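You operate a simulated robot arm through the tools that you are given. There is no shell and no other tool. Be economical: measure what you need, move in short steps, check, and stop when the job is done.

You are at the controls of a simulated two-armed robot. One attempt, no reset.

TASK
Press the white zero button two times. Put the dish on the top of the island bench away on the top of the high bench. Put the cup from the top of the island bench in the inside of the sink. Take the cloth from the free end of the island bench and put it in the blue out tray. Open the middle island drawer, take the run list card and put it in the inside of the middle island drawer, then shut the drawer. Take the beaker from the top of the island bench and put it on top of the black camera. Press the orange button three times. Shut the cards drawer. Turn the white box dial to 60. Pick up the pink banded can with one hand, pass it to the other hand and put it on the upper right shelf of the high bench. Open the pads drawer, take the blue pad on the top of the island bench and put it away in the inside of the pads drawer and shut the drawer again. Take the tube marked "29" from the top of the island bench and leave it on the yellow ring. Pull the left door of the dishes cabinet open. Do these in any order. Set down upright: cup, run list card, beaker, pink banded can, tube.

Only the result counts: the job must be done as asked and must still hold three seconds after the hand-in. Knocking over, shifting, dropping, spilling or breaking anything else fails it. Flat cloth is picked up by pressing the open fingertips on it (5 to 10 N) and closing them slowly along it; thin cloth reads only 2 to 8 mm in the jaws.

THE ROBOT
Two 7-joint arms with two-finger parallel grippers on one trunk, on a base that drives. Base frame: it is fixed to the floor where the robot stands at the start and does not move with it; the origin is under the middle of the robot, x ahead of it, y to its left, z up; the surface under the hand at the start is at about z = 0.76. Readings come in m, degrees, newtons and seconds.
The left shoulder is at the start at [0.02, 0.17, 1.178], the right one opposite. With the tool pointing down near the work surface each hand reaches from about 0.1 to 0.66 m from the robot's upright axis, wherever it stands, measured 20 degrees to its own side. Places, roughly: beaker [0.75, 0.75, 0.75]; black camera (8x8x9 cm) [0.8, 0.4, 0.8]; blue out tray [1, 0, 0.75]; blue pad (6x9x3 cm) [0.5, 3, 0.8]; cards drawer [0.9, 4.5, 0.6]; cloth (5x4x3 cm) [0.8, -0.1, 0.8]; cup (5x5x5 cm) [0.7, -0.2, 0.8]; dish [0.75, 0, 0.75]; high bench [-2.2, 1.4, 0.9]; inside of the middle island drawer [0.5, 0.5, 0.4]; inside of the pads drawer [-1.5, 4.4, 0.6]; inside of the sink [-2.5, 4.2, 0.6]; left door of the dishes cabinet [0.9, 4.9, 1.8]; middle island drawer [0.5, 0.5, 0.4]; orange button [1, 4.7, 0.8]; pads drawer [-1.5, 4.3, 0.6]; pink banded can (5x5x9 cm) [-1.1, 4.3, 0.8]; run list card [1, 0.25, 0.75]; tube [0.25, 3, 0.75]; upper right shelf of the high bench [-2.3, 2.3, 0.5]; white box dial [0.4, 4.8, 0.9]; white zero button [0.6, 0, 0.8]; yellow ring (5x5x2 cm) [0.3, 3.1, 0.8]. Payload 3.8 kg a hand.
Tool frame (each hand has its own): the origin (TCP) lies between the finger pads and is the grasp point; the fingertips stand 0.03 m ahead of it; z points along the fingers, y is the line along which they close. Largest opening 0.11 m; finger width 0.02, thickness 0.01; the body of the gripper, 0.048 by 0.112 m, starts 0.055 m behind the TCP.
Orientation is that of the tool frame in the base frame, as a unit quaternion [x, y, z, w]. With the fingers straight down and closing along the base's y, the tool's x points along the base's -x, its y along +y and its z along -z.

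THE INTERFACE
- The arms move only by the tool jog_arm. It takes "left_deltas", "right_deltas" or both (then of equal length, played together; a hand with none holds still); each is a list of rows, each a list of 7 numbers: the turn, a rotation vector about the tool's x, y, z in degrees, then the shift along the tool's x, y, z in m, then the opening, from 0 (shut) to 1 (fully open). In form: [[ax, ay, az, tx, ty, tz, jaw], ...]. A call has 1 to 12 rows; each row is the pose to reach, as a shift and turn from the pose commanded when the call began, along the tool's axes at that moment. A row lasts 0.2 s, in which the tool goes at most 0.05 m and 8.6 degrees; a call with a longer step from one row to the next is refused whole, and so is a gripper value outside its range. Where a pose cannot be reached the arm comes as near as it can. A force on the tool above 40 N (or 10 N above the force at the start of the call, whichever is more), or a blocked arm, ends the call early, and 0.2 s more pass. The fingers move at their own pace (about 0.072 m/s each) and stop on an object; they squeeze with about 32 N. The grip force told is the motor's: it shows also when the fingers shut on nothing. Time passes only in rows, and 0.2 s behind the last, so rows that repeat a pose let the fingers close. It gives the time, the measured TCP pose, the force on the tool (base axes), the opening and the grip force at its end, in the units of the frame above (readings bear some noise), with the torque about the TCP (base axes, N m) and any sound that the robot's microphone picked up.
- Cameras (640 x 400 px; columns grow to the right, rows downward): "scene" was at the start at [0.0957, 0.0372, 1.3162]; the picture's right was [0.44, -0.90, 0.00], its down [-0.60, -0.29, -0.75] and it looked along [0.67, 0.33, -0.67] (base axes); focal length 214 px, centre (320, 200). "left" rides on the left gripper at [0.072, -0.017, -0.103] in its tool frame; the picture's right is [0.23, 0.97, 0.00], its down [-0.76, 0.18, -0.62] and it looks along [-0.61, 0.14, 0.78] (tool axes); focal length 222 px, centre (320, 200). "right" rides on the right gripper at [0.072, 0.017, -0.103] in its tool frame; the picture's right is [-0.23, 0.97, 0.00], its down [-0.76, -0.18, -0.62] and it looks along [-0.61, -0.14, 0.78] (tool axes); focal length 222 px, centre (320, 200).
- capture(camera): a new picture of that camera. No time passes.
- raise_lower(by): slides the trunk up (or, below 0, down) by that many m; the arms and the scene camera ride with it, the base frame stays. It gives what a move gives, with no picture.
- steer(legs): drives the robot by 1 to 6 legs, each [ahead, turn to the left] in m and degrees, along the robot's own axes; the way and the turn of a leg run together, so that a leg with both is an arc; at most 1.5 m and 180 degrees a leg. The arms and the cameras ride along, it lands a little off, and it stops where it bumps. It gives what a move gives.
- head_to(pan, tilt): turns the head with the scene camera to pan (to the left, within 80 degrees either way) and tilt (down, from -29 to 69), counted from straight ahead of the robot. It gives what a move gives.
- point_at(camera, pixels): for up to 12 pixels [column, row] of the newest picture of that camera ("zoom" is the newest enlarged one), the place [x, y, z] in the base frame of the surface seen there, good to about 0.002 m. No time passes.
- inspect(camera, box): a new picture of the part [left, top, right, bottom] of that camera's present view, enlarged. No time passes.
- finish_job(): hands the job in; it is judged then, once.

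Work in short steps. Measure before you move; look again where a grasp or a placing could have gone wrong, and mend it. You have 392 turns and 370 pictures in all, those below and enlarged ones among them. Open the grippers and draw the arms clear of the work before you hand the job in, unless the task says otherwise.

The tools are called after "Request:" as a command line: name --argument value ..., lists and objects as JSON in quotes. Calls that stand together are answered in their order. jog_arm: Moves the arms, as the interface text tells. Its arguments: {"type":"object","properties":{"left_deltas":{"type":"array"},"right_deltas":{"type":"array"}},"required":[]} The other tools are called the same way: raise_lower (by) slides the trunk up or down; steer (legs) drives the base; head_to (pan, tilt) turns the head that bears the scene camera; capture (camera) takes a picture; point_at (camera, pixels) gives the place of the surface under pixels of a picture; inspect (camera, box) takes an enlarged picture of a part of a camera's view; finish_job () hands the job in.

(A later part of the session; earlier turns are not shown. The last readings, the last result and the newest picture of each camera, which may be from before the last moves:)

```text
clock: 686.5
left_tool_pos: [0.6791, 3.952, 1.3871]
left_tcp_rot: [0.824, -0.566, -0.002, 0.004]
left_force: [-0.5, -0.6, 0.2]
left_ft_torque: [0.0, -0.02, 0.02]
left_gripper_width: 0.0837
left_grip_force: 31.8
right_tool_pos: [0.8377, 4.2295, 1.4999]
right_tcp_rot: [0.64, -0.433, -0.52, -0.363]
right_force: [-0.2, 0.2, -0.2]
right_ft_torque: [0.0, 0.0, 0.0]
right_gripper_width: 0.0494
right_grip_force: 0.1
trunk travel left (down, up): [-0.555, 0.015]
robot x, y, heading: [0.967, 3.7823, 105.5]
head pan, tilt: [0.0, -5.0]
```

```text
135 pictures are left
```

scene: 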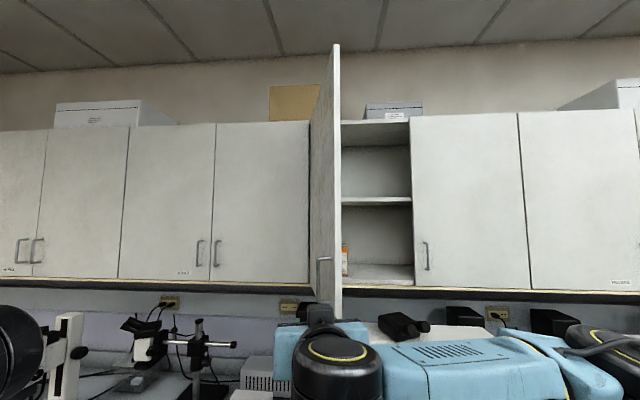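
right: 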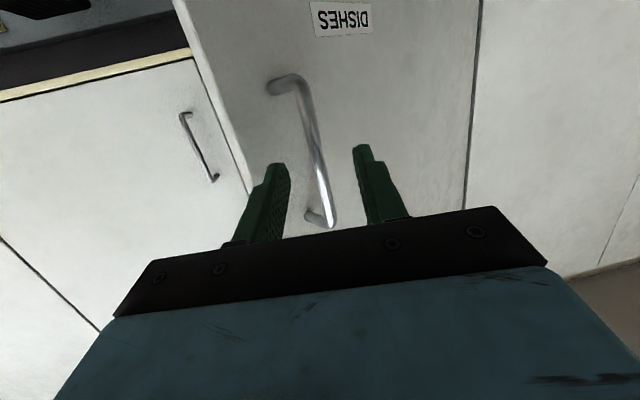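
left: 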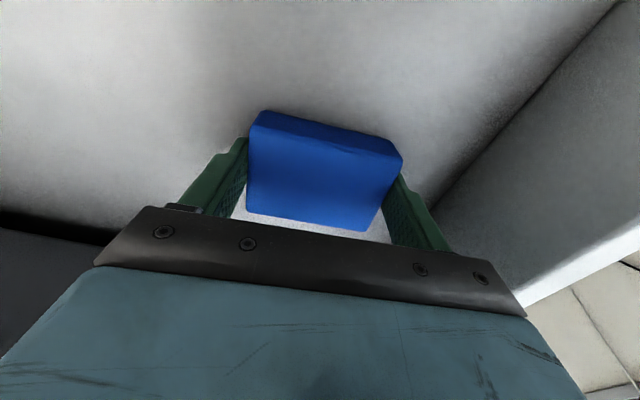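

The door stays open. I return the right hand to tool-down at the right side.

Request:
jog_arm --right_deltas '[[0, 0, 0, 0.02, -0.035, -0.01, 0.4], [0, 4, 0, 0.04, -0.07, -0.01, 0.4], [0, 11, 0, 0.06, -0.105, -0.01, 0.4], [0, 19, 0, 0.08, -0.14, -0.01, 0.4], [0, 27, 0, 0.1, -0.17, 0, 0.4], [0, 35, 0, 0.12, -0.2, 0, 0.4], [0, 43, 0, 0.14, -0.225, 0, 0.4], [0, 51, 0, 0.16, -0.249, 0, 0.4], [0, 59, 0, 0.18, -0.249, 0, 0.4], [0, 67, 0, 0.2, -0.249, 0, 0.4], [0, 74, 0, 0.208, -0.249, 0, 0.4], [0, 80, 0, 0.208, -0.249, 0, 0.4]]'

Request:
raise_lower --by -0.25

Request:
head_to --pan 30 --tilt 30

Request:
capture --camera "scene"

```text
clock: 689.1
left_tool_pos: [0.679, 3.9513, 1.3879]
left_tcp_rot: [0.824, -0.567, -0.002, 0.003]
left_force: [0.4, 0.1, -0.4]
left_ft_torque: [-0.01, -0.05, 0.04]
left_gripper_width: 0.0836
left_grip_force: 32.1
right_tool_pos: [1.0865, 4.2829, 1.2989]
right_tcp_rot: [0.825, -0.564, 0.015, 0.001]
right_force: [-0.5, -0.1, 0.5]
right_ft_torque: [0.01, 0.0, -0.01]
right_gripper_width: 0.0441
right_grip_force: 0.1
trunk travel left (down, up): [-0.555, 0.015]
robot x, y, heading: [0.9661, 3.7794, 105.2]
head pan, tilt: [0.0, -5.0]
```

```text
clock: 691.7
left_tool_pos: [0.6792, 3.9518, 1.137]
left_tcp_rot: [0.824, -0.567, -0.003, 0.003]
left_force: [-0.9, 0.6, 0.2]
left_ft_torque: [0.04, 0.03, -0.01]
left_gripper_width: 0.0839
left_grip_force: 32.0
right_tool_pos: [1.0872, 4.2824, 1.0502]
right_tcp_rot: [0.824, -0.566, 0.013, 0.0]
right_force: [-0.1, 0.7, 0.9]
right_ft_torque: [0.05, 0.01, -0.01]
right_gripper_width: 0.044
right_grip_force: 0.0
trunk travel left (down, up): [-0.305, 0.265]
robot x, y, heading: [0.9666, 3.7815, 105.3]
head pan, tilt: [0.0, -5.0]
```

```text
clock: 692.7
left_tool_pos: [0.6797, 3.952, 1.1375]
left_tcp_rot: [0.824, -0.566, -0.003, 0.003]
left_force: [0.5, 1.0, -0.2]
left_ft_torque: [0.01, -0.01, -0.01]
left_gripper_width: 0.0835
left_grip_force: 32.1
right_tool_pos: [1.0877, 4.2831, 1.0491]
right_tcp_rot: [0.825, -0.565, 0.012, 0.001]
right_force: [-0.9, -0.1, -1.0]
right_ft_torque: [0.0, 0.03, 0.0]
right_gripper_width: 0.044
right_grip_force: 0.0
trunk travel left (down, up): [-0.305, 0.265]
robot x, y, heading: [0.9659, 3.7795, 105.4]
head pan, tilt: [30.0, 30.0]
```

```text
134 pictures are left
```

scene: 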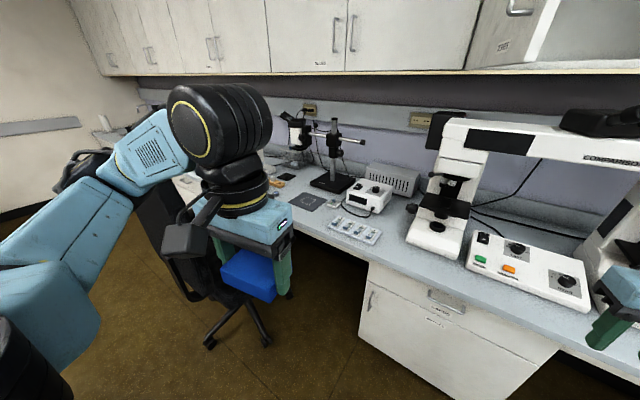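

Now the white dial box is visible at (370,195). I zoom in.

Request:
inspect --camera "scene" --box '[335, 165, 415, 220]'

Request:
point_at --camera "scene" --pixels '[[376, 187], [374, 184], [365, 198], [385, 190], [350, 215], [343, 205], [390, 210]]'

```text
7.27 times, centred on (375, 192) of scene
```

zoom: 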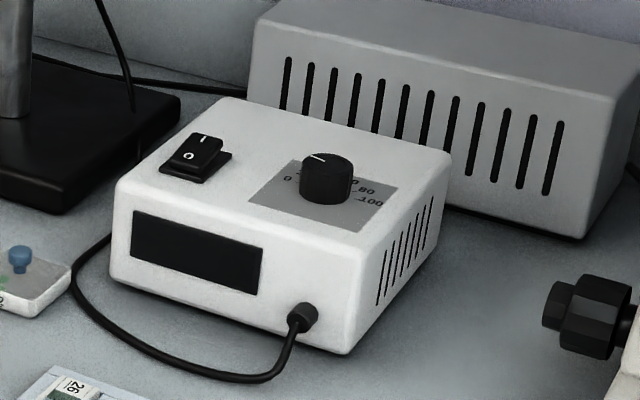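

```text
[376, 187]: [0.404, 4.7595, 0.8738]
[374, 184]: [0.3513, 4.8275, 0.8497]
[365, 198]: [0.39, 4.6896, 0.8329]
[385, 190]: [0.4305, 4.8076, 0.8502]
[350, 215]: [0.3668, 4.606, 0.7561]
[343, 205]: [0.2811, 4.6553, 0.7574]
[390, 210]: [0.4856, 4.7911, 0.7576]
```

The dial is best reached by the left hand once the pad is stowed. I now take the pad to the pads drawer: raise the trunk for passing the chair and drive out.

Request:
raise_lower --by 0.25

Request:
steer --legs '[[-0.2, 0], [0, 85], [1.45, 0]]'

Request:
head_to --pan 0 --tilt 25

Request:
capture --camera "scene"

```text
clock: 695.3
left_tool_pos: [0.6787, 3.9499, 1.3874]
left_tcp_rot: [0.824, -0.567, -0.003, 0.003]
left_force: [-0.1, -0.2, 0.6]
left_ft_torque: [-0.02, 0.03, 0.0]
left_gripper_width: 0.0837
left_grip_force: 32.2
right_tool_pos: [1.0872, 4.2824, 1.2991]
right_tcp_rot: [0.825, -0.565, 0.013, -0.001]
right_force: [0.7, 0.7, 0.2]
right_ft_torque: [0.01, -0.02, -0.02]
right_gripper_width: 0.044
right_grip_force: 0.1
trunk travel left (down, up): [-0.555, 0.015]
robot x, y, heading: [0.9651, 3.7834, 105.1]
head pan, tilt: [30.0, 30.0]
```

```text
clock: 707.3
left_tool_pos: [-0.5616, 3.0233, 1.3875]
left_tcp_rot: [0.988, 0.153, 0.001, 0.004]
left_force: [0.1, -0.5, -0.5]
left_ft_torque: [0.0, 0.01, -0.04]
left_gripper_width: 0.0839
left_grip_force: 32.6
right_tool_pos: [-0.8687, 3.4497, 1.2994]
right_tcp_rot: [0.988, 0.154, 0.008, -0.008]
right_force: [-0.4, 0.4, 0.0]
right_ft_torque: [-0.02, -0.01, 0.01]
right_gripper_width: 0.0441
right_grip_force: 0.2
trunk travel left (down, up): [-0.555, 0.015]
robot x, y, heading: [-0.3792, 3.3022, -168.1]
head pan, tilt: [30.0, 30.0]
```

```text
clock: 708.2
left_tool_pos: [-0.5608, 3.0224, 1.3871]
left_tcp_rot: [0.988, 0.153, 0.001, 0.004]
left_force: [-0.5, 1.0, 0.3]
left_ft_torque: [-0.02, -0.02, -0.03]
left_gripper_width: 0.0837
left_grip_force: 31.7
right_tool_pos: [-0.8695, 3.4496, 1.2994]
right_tcp_rot: [0.988, 0.155, 0.009, -0.009]
right_force: [0.1, 0.7, 1.1]
right_ft_torque: [-0.01, 0.06, 0.01]
right_gripper_width: 0.0439
right_grip_force: 0.0
trunk travel left (down, up): [-0.555, 0.015]
robot x, y, heading: [-0.3758, 3.2967, -167.6]
head pan, tilt: [0.0, 25.0]
```

```text
132 pictures are left
```

scene: 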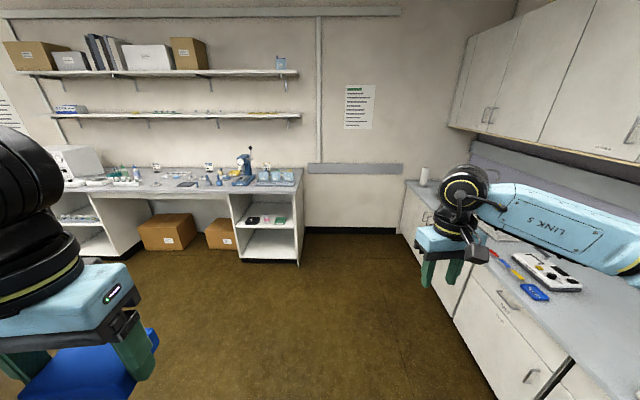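

I drive to stand in front of the pads drawer.

Request:
steer --legs '[[0, -16.5], [1.05, 0], [0, -75.5]]'

Request:
raise_lower --by -0.25

Request:
head_to --pan 0 --tilt 35

Request:
capture --camera "scene"

```text
clock: 709.6
left_tool_pos: [-0.6256, 3.0848, 1.3885]
left_tcp_rot: [1.0, 0.024, 0.0, 0.004]
left_force: [0.2, 0.8, 0.1]
left_ft_torque: [-0.04, -0.02, 0.01]
left_gripper_width: 0.0838
left_grip_force: 31.6
right_tool_pos: [-0.8131, 3.5755, 1.2996]
right_tcp_rot: [1.0, 0.026, 0.01, -0.007]
right_force: [0.4, 0.4, -0.5]
right_ft_torque: [-0.05, 0.04, -0.03]
right_gripper_width: 0.0439
right_grip_force: 0.0
trunk travel left (down, up): [-0.555, 0.015]
robot x, y, heading: [-0.3722, 3.305, 177.5]
head pan, tilt: [0.0, 25.0]
stopped in leg 1: the robot was blocked; the commanded pose is now the measured one
```

```text
clock: 712.1
left_tool_pos: [-0.6247, 3.0825, 1.1377]
left_tcp_rot: [1.0, 0.024, 0.0, 0.004]
left_force: [1.0, 0.8, 1.1]
left_ft_torque: [-0.02, 0.0, 0.02]
left_gripper_width: 0.0836
left_grip_force: 32.1
right_tool_pos: [-0.8134, 3.574, 1.0489]
right_tcp_rot: [1.0, 0.026, 0.011, -0.007]
right_force: [-0.4, -0.3, 0.2]
right_ft_torque: [0.05, 0.02, 0.03]
right_gripper_width: 0.0443
right_grip_force: 0.1
trunk travel left (down, up): [-0.305, 0.265]
robot x, y, heading: [-0.3755, 3.3043, 177.0]
head pan, tilt: [0.0, 25.0]
```

```text
clock: 712.9
left_tool_pos: [-0.6256, 3.0832, 1.138]
left_tcp_rot: [1.0, 0.023, 0.0, 0.004]
left_force: [0.1, -0.6, 0.0]
left_ft_torque: [-0.01, 0.0, -0.01]
left_gripper_width: 0.0838
left_grip_force: 32.3
right_tool_pos: [-0.8128, 3.5741, 1.0499]
right_tcp_rot: [1.0, 0.026, 0.01, -0.007]
right_force: [0.2, 0.1, -0.2]
right_ft_torque: [0.0, 0.05, -0.03]
right_gripper_width: 0.044
right_grip_force: 0.1
trunk travel left (down, up): [-0.305, 0.265]
robot x, y, heading: [-0.3718, 3.3037, 177.2]
head pan, tilt: [0.0, 35.0]
```

```text
131 pictures are left
```

scene: 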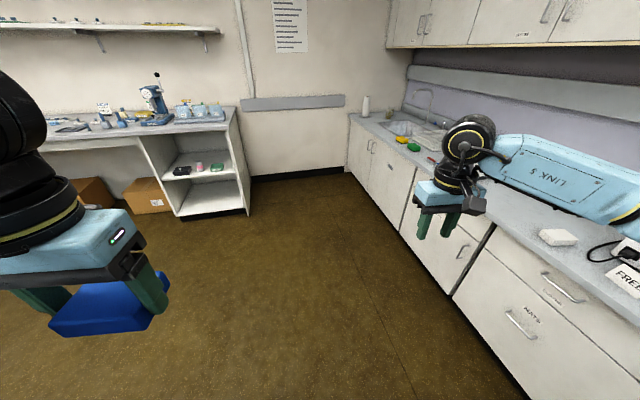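

The base was blocked near the end of the turn (close to the island corner). I drive straight ahead from here, then turn, and check the island afterwards.

Request:
steer --legs '[[1.03, 0], [0, -77]]'

Request:
capture --camera "scene"

```text
clock: 721.5
left_tool_pos: [-1.6612, 3.5803, 1.137]
left_tcp_rot: [0.78, -0.626, -0.002, 0.004]
left_force: [0.1, 0.0, -0.4]
left_ft_torque: [0.03, 0.0, 0.02]
left_gripper_width: 0.0835
left_grip_force: 31.7
right_tool_pos: [-1.2094, 3.8513, 1.0485]
right_tcp_rot: [0.782, -0.623, 0.013, 0.001]
right_force: [-0.5, 0.8, -0.3]
right_ft_torque: [0.0, 0.0, -0.01]
right_gripper_width: 0.0439
right_grip_force: 0.1
trunk travel left (down, up): [-0.305, 0.265]
robot x, y, heading: [-1.3989, 3.3732, 96.8]
head pan, tilt: [0.0, 35.0]
```

```text
130 pictures are left
```

scene: 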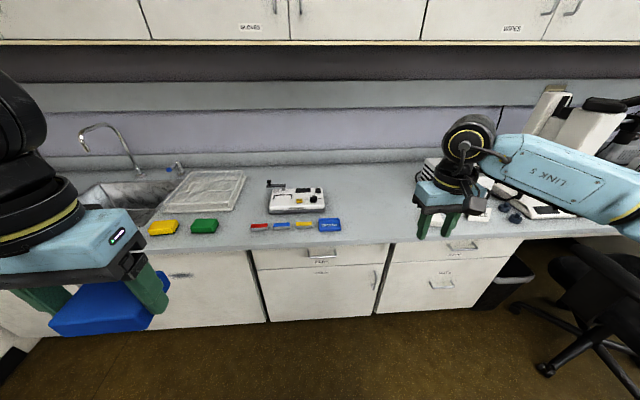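

Pads drawer handle at (322,253). I zoom and measure.

Request:
inspect --camera "scene" --box '[250, 225, 400, 320]'

Request:
point_at --camera "zoom" --pixels '[[312, 126], [290, 126], [335, 126], [312, 124], [312, 128], [312, 150], [275, 120], [350, 118], [60, 130], [560, 130]]'

```text
4.21 times, centred on (325, 272) of scene
```

zoom: 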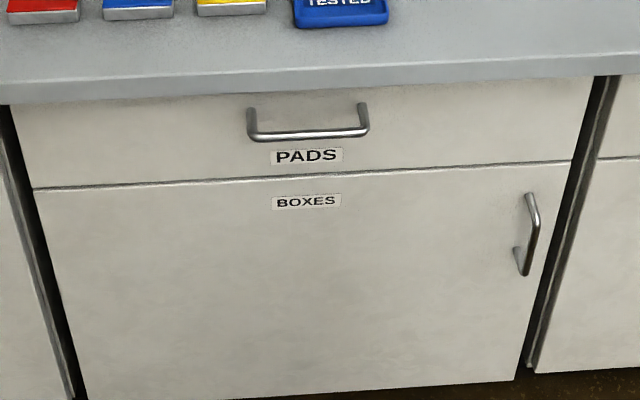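

```text
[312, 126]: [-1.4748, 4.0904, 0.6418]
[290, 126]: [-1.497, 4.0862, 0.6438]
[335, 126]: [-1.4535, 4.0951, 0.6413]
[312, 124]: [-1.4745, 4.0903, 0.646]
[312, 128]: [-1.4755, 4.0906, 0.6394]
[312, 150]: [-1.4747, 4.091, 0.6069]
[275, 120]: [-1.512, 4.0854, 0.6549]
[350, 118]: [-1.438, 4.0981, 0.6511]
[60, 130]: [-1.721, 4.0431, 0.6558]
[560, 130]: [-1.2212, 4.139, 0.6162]
```

Request:
point_at --camera "zoom" --pixels '[[310, 134], [270, 136], [350, 132], [310, 136], [310, 132], [250, 120], [365, 115]]'

```text
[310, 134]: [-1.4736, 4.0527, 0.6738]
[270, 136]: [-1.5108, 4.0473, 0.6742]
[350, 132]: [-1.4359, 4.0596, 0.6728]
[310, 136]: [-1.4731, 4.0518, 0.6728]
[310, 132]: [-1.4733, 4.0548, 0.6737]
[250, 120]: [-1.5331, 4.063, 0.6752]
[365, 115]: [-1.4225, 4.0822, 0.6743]
```

Bar centre (-1.4735,4.056,0.6735). I shift the robot a little left so the handle is to its right, and lower the trunk.

Request:
steer --legs '[[0, 60], [0.1, 0], [0, -56]]'

Request:
raise_lower --by -0.12

```text
clock: 727.8
left_tool_pos: [-1.768, 3.6077, 1.1379]
left_tcp_rot: [0.798, -0.603, -0.003, 0.003]
left_force: [-1.0, -0.9, -1.0]
left_ft_torque: [-0.01, 0.0, 0.0]
left_gripper_width: 0.0836
left_grip_force: 32.7
right_tool_pos: [-1.333, 3.9024, 1.0488]
right_tcp_rot: [0.799, -0.601, 0.012, 0.0]
right_force: [-1.1, -0.6, 0.5]
right_ft_torque: [-0.03, -0.02, -0.01]
right_gripper_width: 0.0441
right_grip_force: 0.0
trunk travel left (down, up): [-0.305, 0.265]
robot x, y, heading: [-1.4927, 3.4144, 100.6]
head pan, tilt: [0.0, 35.0]
```

```text
clock: 729.3
left_tool_pos: [-1.7682, 3.6082, 1.0178]
left_tcp_rot: [0.798, -0.603, -0.003, 0.003]
left_force: [-0.5, 0.5, -0.1]
left_ft_torque: [0.03, -0.03, 0.03]
left_gripper_width: 0.0837
left_grip_force: 31.9
right_tool_pos: [-1.3331, 3.9039, 0.9303]
right_tcp_rot: [0.799, -0.601, 0.012, 0.001]
right_force: [-0.1, 0.7, -0.4]
right_ft_torque: [-0.01, 0.03, 0.01]
right_gripper_width: 0.0439
right_grip_force: 0.1
trunk travel left (down, up): [-0.185, 0.385]
robot x, y, heading: [-1.4889, 3.4168, 100.5]
head pan, tilt: [0.0, 35.0]
```

I rotate the right hand into the rolled 40°-down grasp pose and go to the staging point.

Request:
jog_arm --right_deltas '[[-3.16, -3.34, 7.15, -0.0042, 0.009, 0.0115, 0.4], [-6.32, -6.69, 14.29, -0.0085, 0.018, 0.023, 0.4], [-9.47, -10.03, 21.44, -0.0127, 0.027, 0.0346, 0.4], [-12.63, -13.38, 28.59, -0.017, 0.036, 0.046, 0.4], [-15.79, -16.72, 35.74, -0.021, 0.045, 0.0577, 0.4], [-18.95, -20.06, 42.88, -0.0255, 0.054, 0.069, 0.4], [-22.1, -23.4, 50.03, -0.03, 0.063, 0.081, 0.4], [-25.26, -26.75, 57.18, -0.034, 0.072, 0.092, 0.4], [-28.42, -30.1, 64.32, -0.038, 0.081, 0.104, 0.4], [-31.58, -33.44, 71.47, -0.0425, 0.09, 0.1155, 0.4], [-34.74, -36.78, 78.6, -0.047, 0.099, 0.127, 0.4], [-37.9, -40.13, 85.76, -0.051, 0.108, 0.1385, 0.4]]'

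Request:
capture --camera "right"

```text
clock: 731.9
left_tool_pos: [-1.7696, 3.6075, 1.0166]
left_tcp_rot: [0.799, -0.602, -0.002, 0.002]
left_force: [-0.4, -0.3, -0.5]
left_ft_torque: [-0.01, -0.02, 0.01]
left_gripper_width: 0.0836
left_grip_force: 32.0
right_tool_pos: [-1.4493, 3.921, 0.7881]
right_tcp_rot: [-0.114, 0.904, 0.41, -0.041]
right_force: [0.3, -0.9, -2.0]
right_ft_torque: [0.2, 0.02, 0.05]
right_gripper_width: 0.044
right_grip_force: 0.1
trunk travel left (down, up): [-0.185, 0.385]
robot x, y, heading: [-1.4942, 3.4158, 100.6]
head pan, tilt: [0.0, 35.0]
```

```text
128 pictures are left
```

right: 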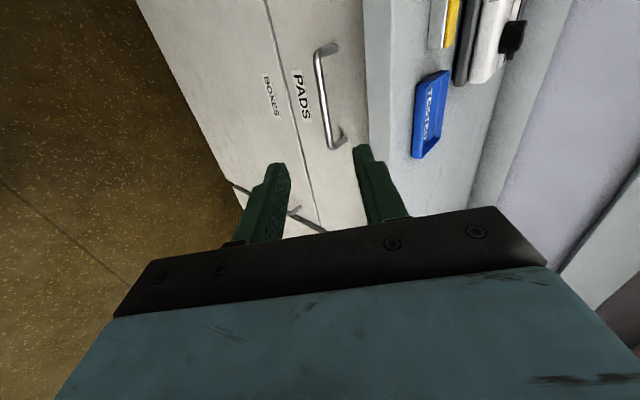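

Request:
point_at --camera "right" --pixels '[[319, 70], [322, 90], [327, 115], [330, 45], [338, 138]]'

```text
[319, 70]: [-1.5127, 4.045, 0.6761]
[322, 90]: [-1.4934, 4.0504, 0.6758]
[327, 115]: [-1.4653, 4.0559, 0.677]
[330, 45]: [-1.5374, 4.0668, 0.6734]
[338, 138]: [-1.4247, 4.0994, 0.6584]
```

Request:
inspect --camera "scene" --box '[250, 215, 400, 290]'

Request:
point_at --camera "right" --pixels '[[372, 60], [380, 60], [366, 60], [372, 100], [365, 30]]'

```text
4.27 times, centred on (325, 252) of scene
```

zoom: 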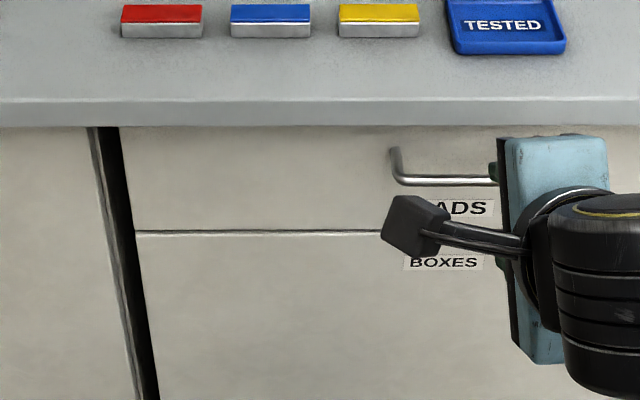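

```text
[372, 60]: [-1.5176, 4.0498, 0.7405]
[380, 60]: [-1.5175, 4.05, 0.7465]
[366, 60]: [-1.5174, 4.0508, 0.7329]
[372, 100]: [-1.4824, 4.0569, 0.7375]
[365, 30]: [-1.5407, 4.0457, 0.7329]
```

Counter edge is at y 4.057; the gripper body clears by ~1.5 cm. I advance with narrow jaws and close on the bar.

Request:
jog_arm --right_deltas '[[0, 0, 0, -0.002, 0.002, 0.04, 0.27], [0, 0, 0, -0.004, 0.004, 0.08, 0.27], [0, 0, 0, -0.0054, 0.0053, 0.12, 0.27], [0, 0, 0, -0.0054, 0.0053, 0.15, 0.27], [0, 0, 0, -0.0054, 0.0053, 0.163, 0.27], [0, 0, 0, -0.0054, 0.0053, 0.163, 0.1], [0, 0, 0, -0.0054, 0.0053, 0.163, 0], [0, 0, 0, -0.0054, 0.0053, 0.163, 0]]'

Request:
capture --camera "right"

```text
clock: 733.7
left_tool_pos: [-1.7683, 3.609, 1.0175]
left_tcp_rot: [0.798, -0.603, -0.003, 0.004]
left_force: [-0.1, -0.4, -0.2]
left_ft_torque: [0.0, -0.02, -0.03]
left_gripper_width: 0.0837
left_grip_force: 31.8
right_tool_pos: [-1.4698, 4.0463, 0.6834]
right_tcp_rot: [-0.115, 0.905, 0.407, -0.04]
right_force: [0.5, -6.0, -8.8]
right_ft_torque: [-0.25, 0.64, -0.71]
right_gripper_width: 0.0103
right_grip_force: 44.9
trunk travel left (down, up): [-0.185, 0.385]
robot x, y, heading: [-1.4914, 3.4158, 100.4]
head pan, tilt: [0.0, 35.0]
```

```text
126 pictures are left
```

right: 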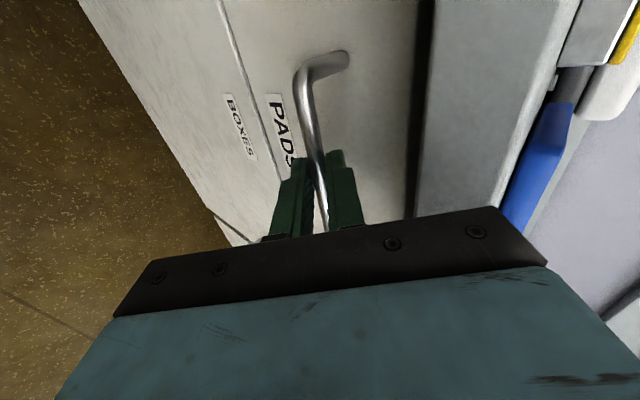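

Gripped (10 mm). I pull by driving back 0.26 m.

Request:
steer --legs '[[-0.26, 0]]'

Request:
capture --camera "scene"

```text
clock: 735.5
left_tool_pos: [-1.7228, 3.3589, 1.0179]
left_tcp_rot: [0.798, -0.603, -0.002, 0.004]
left_force: [0.6, -0.7, -0.2]
left_ft_torque: [-0.04, 0.0, -0.01]
left_gripper_width: 0.0837
left_grip_force: 31.4
right_tool_pos: [-1.4221, 3.7951, 0.6817]
right_tcp_rot: [-0.113, 0.905, 0.408, -0.039]
right_force: [-4.0, 1.6, -18.8]
right_ft_torque: [-0.33, 0.88, -0.29]
right_gripper_width: 0.0102
right_grip_force: 45.0
trunk travel left (down, up): [-0.185, 0.385]
robot x, y, heading: [-1.4488, 3.162, 100.2]
head pan, tilt: [0.0, 35.0]
```

```text
125 pictures are left
```

scene: 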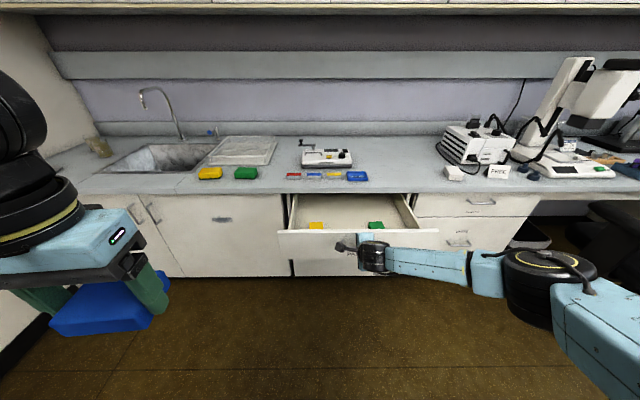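

Open. I release the handle and withdraw the right hand, then look into the drawer.

Request:
jog_arm --right_deltas '[[0, 0, 0, 0, 0, 0, 0.15], [0, 0, 0, 0, 0, 0, 0.3], [0, 0, 0, 0, 0, -0.02, 0.3], [0, 0, 0, 0, 0, -0.05, 0.3], [0, 0, 0, -0.02, 0.01, -0.09, 0.3], [0, 0, 0, -0.05, 0.02, -0.13, 0.3], [0, 0, 0, -0.08, 0.03, -0.17, 0.3]]'

Request:
inspect --camera "scene" --box '[260, 180, 460, 280]'

Request:
point_at --camera "scene" --pixels '[[318, 224], [375, 224], [345, 215], [345, 205], [300, 210], [300, 233], [420, 233], [345, 233], [405, 215], [330, 228]]'

```text
refused: row 6 steps farther than a row can; nothing moved
```

```text
3.20 times, centred on (360, 230) of scene
```

zoom: 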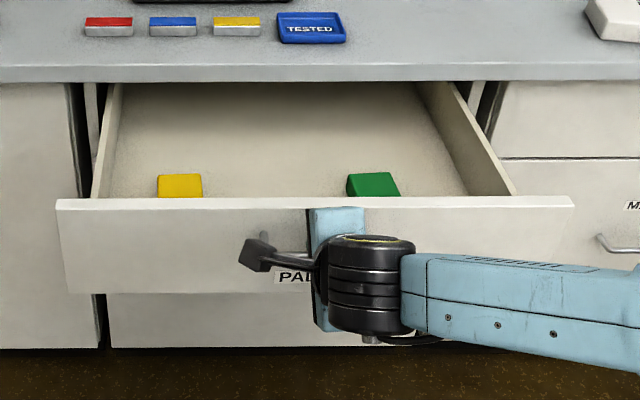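

```text
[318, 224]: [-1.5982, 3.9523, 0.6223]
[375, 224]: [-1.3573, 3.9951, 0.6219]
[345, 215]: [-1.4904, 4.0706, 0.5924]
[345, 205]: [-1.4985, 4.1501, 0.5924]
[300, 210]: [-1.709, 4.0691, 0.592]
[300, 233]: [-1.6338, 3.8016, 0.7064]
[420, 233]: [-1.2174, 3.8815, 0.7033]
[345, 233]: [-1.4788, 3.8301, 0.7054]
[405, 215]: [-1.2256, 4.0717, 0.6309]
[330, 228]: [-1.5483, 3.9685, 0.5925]
```

Drawer floor z 0.592, with a free gap between the yellow and green pads. I release and withdraw with smaller steps.

Request:
jog_arm --right_deltas '[[0, 0, 0, 0, 0, 0, 0.15], [0, 0, 0, 0, 0, 0, 0.3], [0, 0, 0, 0, 0, -0.02, 0.3], [0, 0, 0, 0, 0, -0.06, 0.3], [0, 0, 0, -0.01, 0.005, -0.1, 0.3], [0, 0, 0, -0.03, 0.01, -0.14, 0.3], [0, 0, 0, -0.06, 0.02, -0.17, 0.3]]'

Request:
jog_arm --right_deltas '[[3.16, 3.34, -7.15, -0.01, 0.01, -0.01, 0.4], [6.32, 6.69, -14.29, -0.02, 0.02, -0.02, 0.4], [9.47, 10.03, -21.44, -0.03, 0.03, -0.03, 0.4], [12.63, 13.38, -28.59, -0.045, 0.04, -0.035, 0.4], [15.79, 16.72, -35.74, -0.06, 0.05, -0.04, 0.4], [18.95, 20.06, -42.88, -0.075, 0.06, -0.045, 0.4], [22.1, 23.4, -50.03, -0.09, 0.07, -0.05, 0.4], [25.26, 26.75, -57.18, -0.1, 0.08, -0.055, 0.4], [28.42, 30.1, -64.32, -0.11, 0.09, -0.06, 0.4], [31.58, 33.44, -71.47, -0.12, 0.1, -0.065, 0.4], [34.74, 36.78, -78.6, -0.13, 0.11, -0.07, 0.4], [37.9, 40.13, -85.76, -0.14, 0.12, -0.075, 0.4]]'

Request:
capture --camera "scene"

```text
clock: 737.1
left_tool_pos: [-1.721, 3.357, 1.0175]
left_tcp_rot: [0.797, -0.603, -0.003, 0.003]
left_force: [-0.5, -1.0, 0.2]
left_ft_torque: [-0.01, -0.01, 0.02]
left_gripper_width: 0.0836
left_grip_force: 31.9
right_tool_pos: [-1.3425, 3.6985, 0.8097]
right_tcp_rot: [-0.115, 0.904, 0.409, -0.039]
right_force: [-0.2, -0.9, 0.9]
right_ft_torque: [0.03, -0.03, -0.01]
right_gripper_width: 0.0327
right_grip_force: 0.0
trunk travel left (down, up): [-0.185, 0.385]
robot x, y, heading: [-1.4459, 3.1595, 100.3]
head pan, tilt: [0.0, 35.0]
```

```text
clock: 739.7
left_tool_pos: [-1.7217, 3.3572, 1.0172]
left_tcp_rot: [0.798, -0.603, -0.002, 0.003]
left_force: [-0.1, 0.0, 0.0]
left_ft_torque: [-0.02, 0.02, 0.03]
left_gripper_width: 0.0837
left_grip_force: 31.7
right_tool_pos: [-1.2139, 3.7544, 0.9552]
right_tcp_rot: [0.8, -0.6, 0.014, 0.0]
right_force: [-0.1, -0.5, 0.0]
right_ft_torque: [-0.03, -0.02, -0.04]
right_gripper_width: 0.0439
right_grip_force: 0.1
trunk travel left (down, up): [-0.185, 0.385]
robot x, y, heading: [-1.4463, 3.1631, 100.2]
head pan, tilt: [0.0, 35.0]
```

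```text
123 pictures are left
```

scene: 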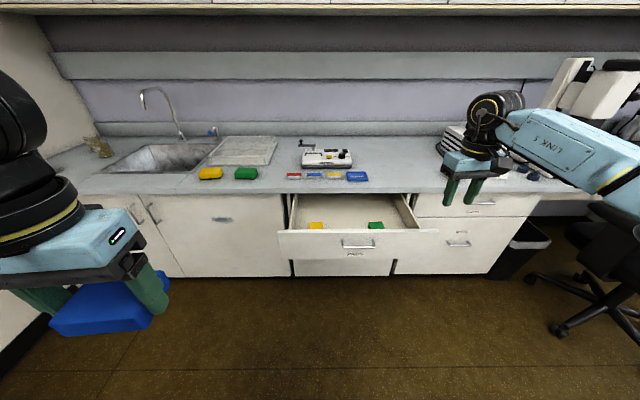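

I step right and ahead so the gap is in front of the left hand.

Request:
steer --legs '[[0, -45], [0.28, 0], [0, 45]]'

Request:
capture --camera "scene"

```text
clock: 745.8
left_tool_pos: [-1.5499, 3.5967, 1.0181]
left_tcp_rot: [0.787, -0.617, -0.002, 0.003]
left_force: [0.2, 0.1, -0.1]
left_ft_torque: [0.01, 0.02, 0.0]
left_gripper_width: 0.0837
left_grip_force: 32.0
right_tool_pos: [-1.0296, 3.9748, 0.9545]
right_tcp_rot: [0.789, -0.615, 0.013, 0.001]
right_force: [-0.8, 0.0, 0.0]
right_ft_torque: [-0.01, 0.03, -0.02]
right_gripper_width: 0.0439
right_grip_force: 0.1
trunk travel left (down, up): [-0.185, 0.385]
robot x, y, heading: [-1.2838, 3.3918, 98.1]
head pan, tilt: [0.0, 35.0]
```

```text
122 pictures are left
```

scene: 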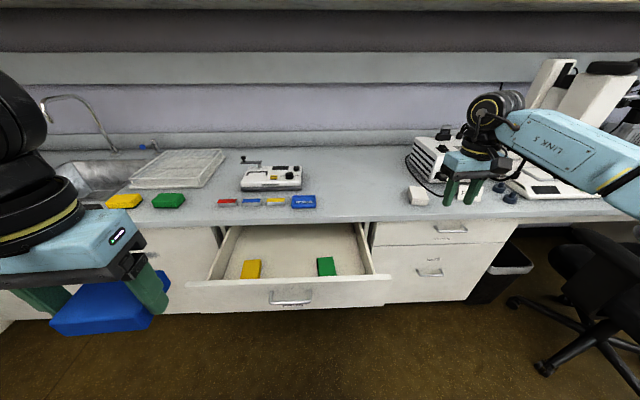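

Request:
point_at --camera "scene" --pixels '[[251, 268], [260, 270], [327, 265], [318, 266], [290, 265], [290, 280], [290, 250], [241, 268], [335, 268], [290, 284], [290, 225]]'

```text
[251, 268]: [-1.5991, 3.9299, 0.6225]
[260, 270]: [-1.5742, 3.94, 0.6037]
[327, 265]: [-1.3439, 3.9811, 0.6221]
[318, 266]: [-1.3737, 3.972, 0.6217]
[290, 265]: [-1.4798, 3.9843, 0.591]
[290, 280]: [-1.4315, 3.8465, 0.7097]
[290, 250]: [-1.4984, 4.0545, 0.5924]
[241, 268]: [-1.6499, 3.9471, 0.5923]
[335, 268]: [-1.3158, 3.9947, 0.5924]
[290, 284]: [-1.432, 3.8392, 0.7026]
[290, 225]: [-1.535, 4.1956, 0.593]
```

Gap x −1.574…−1.374. I move the pad over (−1.472,3.965) and lower part-way.

Request:
jog_arm --left_deltas '[[0, 0, 0, -0.042, -0.02, 0, 0.5], [0, 0, 0, -0.084, -0.04, 0, 0.5], [0, 0, 0, -0.126, -0.06, 0, 0.5], [0, 0, 0, -0.168, -0.08, 0, 0.5], [0, 0, 0, -0.21, -0.1, 0, 0.5], [0, 0, 0, -0.252, -0.12, 0.01, 0.5], [0, 0, 0, -0.294, -0.141, 0.02, 0.5], [0, 0, 0, -0.339, -0.16, 0.03, 0.5], [0, 0, 0, -0.339, -0.164, 0.075, 0.5], [0, 0, 0, -0.339, -0.164, 0.12, 0.5], [0, 0, 0, -0.339, -0.164, 0.165, 0.5], [0, 0, 0, -0.339, -0.164, 0.21, 0.5]]'

Request:
capture --camera "left"

Request:
capture --camera "scene"

```text
clock: 748.4
left_tool_pos: [-1.4761, 3.9639, 0.8048]
left_tcp_rot: [0.787, -0.617, -0.003, 0.003]
left_force: [-0.3, -0.7, -0.1]
left_ft_torque: [-0.01, 0.01, 0.0]
left_gripper_width: 0.0837
left_grip_force: 31.9
right_tool_pos: [-1.0279, 3.9758, 0.9551]
right_tcp_rot: [0.789, -0.614, 0.013, 0.001]
right_force: [0.4, -0.1, -1.2]
right_ft_torque: [0.02, 0.03, 0.0]
right_gripper_width: 0.0442
right_grip_force: 0.1
trunk travel left (down, up): [-0.185, 0.385]
robot x, y, heading: [-1.281, 3.3942, 98.4]
head pan, tilt: [0.0, 35.0]
```

```text
121 pictures are left
```

left: 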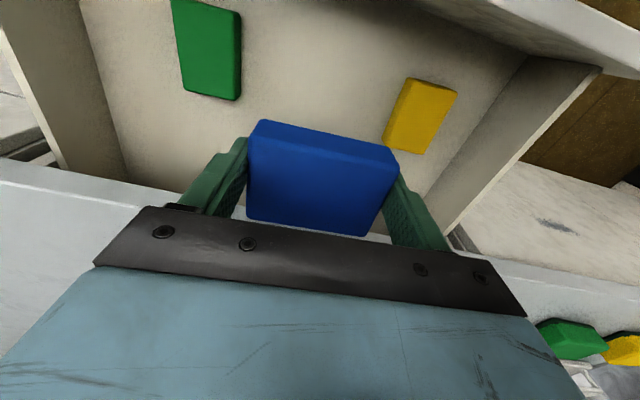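

```text
120 pictures are left
```

scene: 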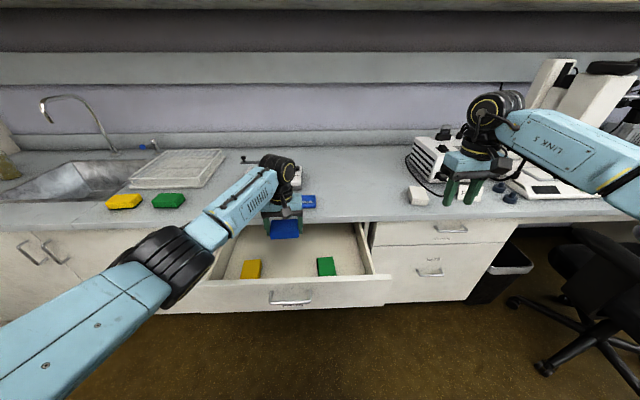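

Well placed. I lower to the drawer floor (TCP≈0.629) slowly at the end.

Request:
jog_arm --left_deltas '[[0, 0, 0, 0, 0, 0.04, 0.5], [0, 0, 0, 0, 0, 0.08, 0.5], [0, 0, 0, 0, 0, 0.12, 0.5], [0, 0, 0, 0, 0, 0.15, 0.5], [0, 0, 0, 0, 0, 0.167, 0.5], [0, 0, 0, 0, 0, 0.173, 0.5], [0, 0, 0, 0, 0, 0.174, 0.5]]'

```text
clock: 750.0
left_tool_pos: [-1.4787, 3.9445, 0.6453]
left_tcp_rot: [0.788, -0.616, -0.003, 0.003]
left_force: [0.4, -0.4, -0.9]
left_ft_torque: [0.03, 0.01, -0.02]
left_gripper_width: 0.0838
left_grip_force: 32.2
left hand out of reach, approached as far as the arm can: row 4, 5, 6, 7
right_tool_pos: [-1.0291, 3.9753, 0.9546]
right_tcp_rot: [0.789, -0.615, 0.013, 0.002]
right_force: [-0.1, 0.2, -0.1]
right_ft_torque: [0.03, -0.01, 0.0]
right_gripper_width: 0.0439
right_grip_force: 0.1
trunk travel left (down, up): [-0.185, 0.385]
robot x, y, heading: [-1.2862, 3.3948, 98.5]
head pan, tilt: [0.0, 35.0]
```

Reach ends 1.6 cm above; I lower the trunk by that.

Request:
raise_lower --by -0.014

```text
clock: 750.6
left_tool_pos: [-1.4777, 3.9455, 0.6308]
left_tcp_rot: [0.787, -0.617, -0.003, 0.003]
left_force: [-0.3, 0.0, 0.3]
left_ft_torque: [-0.02, -0.01, 0.01]
left_gripper_width: 0.0838
left_grip_force: 32.7
right_tool_pos: [-1.0285, 3.9757, 0.9401]
right_tcp_rot: [0.79, -0.613, 0.013, 0.001]
right_force: [0.4, 0.0, -0.2]
right_ft_torque: [0.01, 0.0, 0.02]
right_gripper_width: 0.0439
right_grip_force: 0.0
trunk travel left (down, up): [-0.171, 0.399]
robot x, y, heading: [-1.2838, 3.3929, 98.2]
head pan, tilt: [0.0, 35.0]
```

Pad is ~2 mm over the floor. I open the jaws and rise.

Request:
jog_arm --left_deltas '[[0, 0, 0, 0, 0, 0, 0.8], [0, 0, 0, 0, 0, 0, 0.95], [0, 0, 0, 0, 0, 0, 0.95], [0, 0, 0, 0, 0, -0.03, 0.95], [0, 0, 0, 0, 0, -0.07, 0.95], [0, 0, 0, 0, 0, -0.11, 0.95], [0, 0, 0, 0, 0, -0.15, 0.95], [0, 0, 0, 0, 0, -0.19, 0.95], [0, 0, 0, 0.01, 0, -0.23, 0.95], [0, 0, 0, 0.04, 0.02, -0.26, 0.95], [0, 0, 0, 0.08, 0.04, -0.28, 0.95], [0, 0, 0, 0.12, 0.06, -0.29, 0.95]]'

Request:
capture --camera "scene"

```text
clock: 753.2
left_tool_pos: [-1.5081, 3.8152, 0.9228]
left_tcp_rot: [0.787, -0.616, -0.002, 0.003]
left_force: [1.0, -0.4, -0.6]
left_ft_torque: [-0.01, 0.02, 0.0]
left_gripper_width: 0.1043
left_grip_force: 0.0
right_tool_pos: [-1.0302, 3.9746, 0.94]
right_tcp_rot: [0.789, -0.615, 0.012, 0.0]
right_force: [0.0, -0.4, 0.0]
right_ft_torque: [-0.01, -0.01, -0.03]
right_gripper_width: 0.0438
right_grip_force: 0.0
trunk travel left (down, up): [-0.171, 0.399]
robot x, y, heading: [-1.2807, 3.3944, 98.2]
head pan, tilt: [0.0, 35.0]
```

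```text
119 pictures are left
```

scene: 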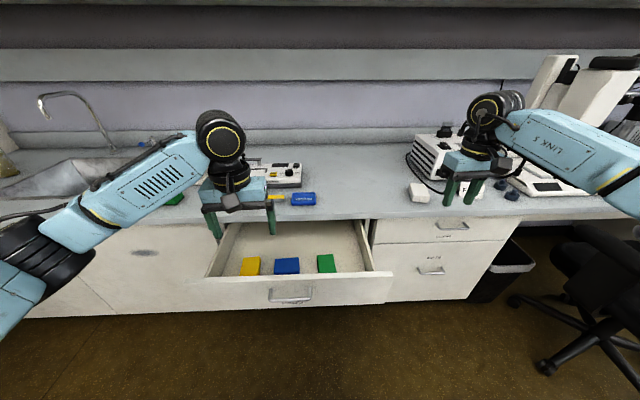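

The blue pad lies in the drawer between the others. I drive back and left for pushing it shut with the right hand.

Request:
steer --legs '[[-0.29, 0], [0, 80], [0.31, 0], [0, -78]]'

Request:
capture --camera "scene"

```text
clock: 763.7
left_tool_pos: [-1.7893, 3.5314, 0.9228]
left_tcp_rot: [0.797, -0.605, -0.004, 0.003]
left_force: [-0.6, 0.2, 0.3]
left_ft_torque: [0.0, -0.01, 0.01]
left_gripper_width: 0.1043
left_grip_force: 0.1
right_tool_pos: [-1.316, 3.7063, 0.9397]
right_tcp_rot: [0.798, -0.603, 0.013, 0.001]
right_force: [0.5, -0.3, 0.9]
right_ft_torque: [0.01, -0.01, -0.02]
right_gripper_width: 0.044
right_grip_force: 0.1
trunk travel left (down, up): [-0.171, 0.399]
robot x, y, heading: [-1.5509, 3.1164, 100.2]
head pan, tilt: [0.0, 35.0]
```

```text
118 pictures are left
```

scene: 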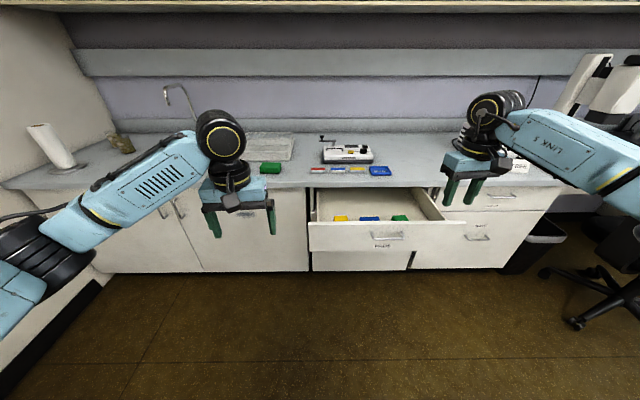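

I pitch the closed right hand 45° and bring the tip 5 cm before the panel, below the handle.

Request:
jog_arm --right_deltas '[[0, -4.5, 0, -0.008, 0.008, 0.025, 0], [0, -9, 0, -0.016, 0.016, 0.05, 0], [0, -13.5, 0, -0.024, 0.024, 0.076, 0], [0, -18, 0, -0.032, 0.032, 0.102, 0], [0, -22.5, 0, -0.04, 0.04, 0.128, 0], [0, -27, 0, -0.048, 0.048, 0.155, 0], [0, -31.5, 0, -0.056, 0.056, 0.182, 0], [0, -36, 0, -0.064, 0.064, 0.208, 0], [0, -40, 0, -0.072, 0.072, 0.234, 0], [0, -43, 0, -0.08, 0.08, 0.26, 0], [0, -45, 0, -0.086, 0.088, 0.284, 0]]'

Request:
capture --camera "right"

```text
clock: 766.1
left_tool_pos: [-1.7895, 3.5309, 0.9233]
left_tcp_rot: [0.796, -0.605, -0.003, 0.002]
left_force: [0.2, 0.4, 0.1]
left_ft_torque: [0.01, -0.01, 0.02]
left_gripper_width: 0.1043
left_grip_force: 0.0
right_tool_pos: [-1.4188, 3.7592, 0.6548]
right_tcp_rot: [0.742, -0.556, -0.294, -0.23]
right_force: [0.2, 1.1, 0.4]
right_ft_torque: [0.0, -0.02, 0.02]
right_gripper_width: 0.0
right_grip_force: 31.8
trunk travel left (down, up): [-0.171, 0.399]
robot x, y, heading: [-1.5497, 3.1165, 100.4]
head pan, tilt: [0.0, 35.0]
```

```text
117 pictures are left
```

right: 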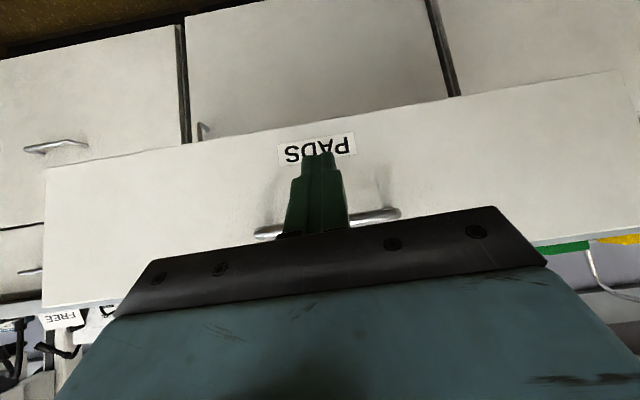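

I push by driving ahead 0.28 m, then a little more.

Request:
steer --legs '[[0.28, 0]]'

Request:
steer --legs '[[0.04, 0]]'

Request:
inspect --camera "scene" --box '[260, 200, 460, 320]'

```text
clock: 768.1
left_tool_pos: [-1.8421, 3.8053, 0.9216]
left_tcp_rot: [0.798, -0.603, -0.004, 0.003]
left_force: [-0.2, 0.3, -0.2]
left_ft_torque: [-0.03, 0.0, 0.0]
left_gripper_width: 0.1045
left_grip_force: 0.0
right_tool_pos: [-1.4722, 4.0344, 0.6559]
right_tcp_rot: [0.744, -0.555, -0.294, -0.229]
right_force: [-0.5, -0.3, 0.1]
right_ft_torque: [0.0, 0.01, 0.04]
right_gripper_width: 0.0
right_grip_force: 32.5
trunk travel left (down, up): [-0.171, 0.399]
robot x, y, heading: [-1.6, 3.3913, 100.4]
head pan, tilt: [0.0, 35.0]
```

```text
clock: 769.0
left_tool_pos: [-1.8465, 3.8394, 0.9231]
left_tcp_rot: [0.798, -0.602, -0.002, 0.002]
left_force: [-1.4, 0.0, -0.8]
left_ft_torque: [0.0, 0.01, -0.02]
left_gripper_width: 0.1045
left_grip_force: 0.0
right_tool_pos: [-1.4777, 4.0598, 0.6431]
right_tcp_rot: [0.748, -0.557, -0.285, -0.22]
right_force: [-0.4, 0.5, 0.2]
right_ft_torque: [0.04, -0.04, 0.02]
right_gripper_width: 0.0001
right_grip_force: 32.1
trunk travel left (down, up): [-0.171, 0.399]
robot x, y, heading: [-1.6088, 3.4231, 100.5]
head pan, tilt: [0.0, 35.0]
stopped in leg 1: the force on the tool passed its limit at 64 N (the readings are from after the stop); the commanded pose is now the measured one
```

```text
3.20 times, centred on (360, 260) of scene
```

zoom: 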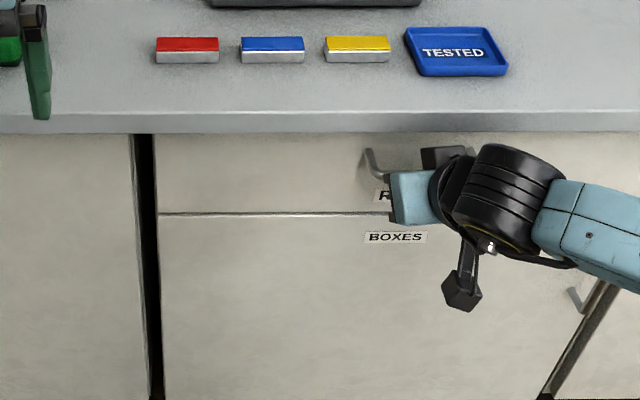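

I back off and verify the drawer is fully shut.

Request:
steer --legs '[[-0.2, 0]]'

Request:
inspect --camera "scene" --box '[260, 180, 480, 310]'

Request:
capture --camera "right"

```text
clock: 770.6
left_tool_pos: [-1.8116, 3.6455, 0.9232]
left_tcp_rot: [0.797, -0.604, -0.003, 0.003]
left_force: [-0.9, 0.0, 0.4]
left_ft_torque: [0.01, -0.03, -0.01]
left_gripper_width: 0.1044
left_grip_force: 0.0
right_tool_pos: [-1.4409, 3.8651, 0.6433]
right_tcp_rot: [0.748, -0.558, -0.284, -0.221]
right_force: [-0.1, -1.3, -0.7]
right_ft_torque: [0.0, 0.01, -0.02]
right_gripper_width: 0.0001
right_grip_force: 32.7
trunk travel left (down, up): [-0.171, 0.399]
robot x, y, heading: [-1.5736, 3.2303, 100.4]
head pan, tilt: [0.0, 35.0]
```

```text
2.91 times, centred on (370, 245) of scene
```

zoom: 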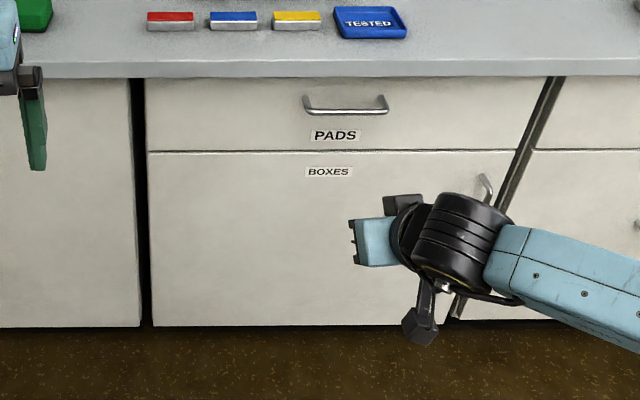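

```text
114 pictures are left
```

right: 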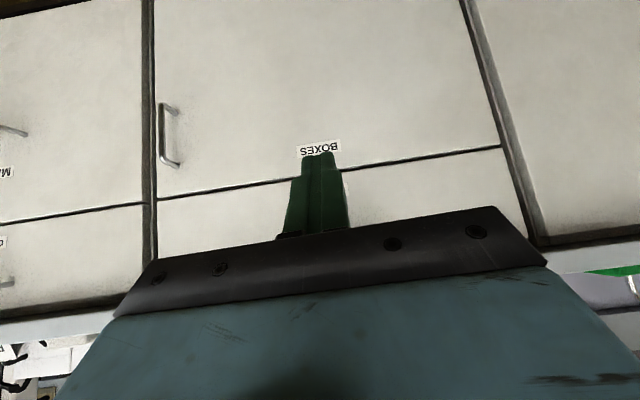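

Request:
point_at --camera "zoom" --pixels '[[250, 120], [250, 180], [450, 110], [440, 175], [300, 140], [300, 165]]'

```text
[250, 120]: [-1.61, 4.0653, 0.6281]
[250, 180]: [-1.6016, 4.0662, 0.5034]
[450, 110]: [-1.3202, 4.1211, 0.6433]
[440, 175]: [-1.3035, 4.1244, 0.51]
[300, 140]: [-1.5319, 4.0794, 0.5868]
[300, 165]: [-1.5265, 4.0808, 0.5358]
```

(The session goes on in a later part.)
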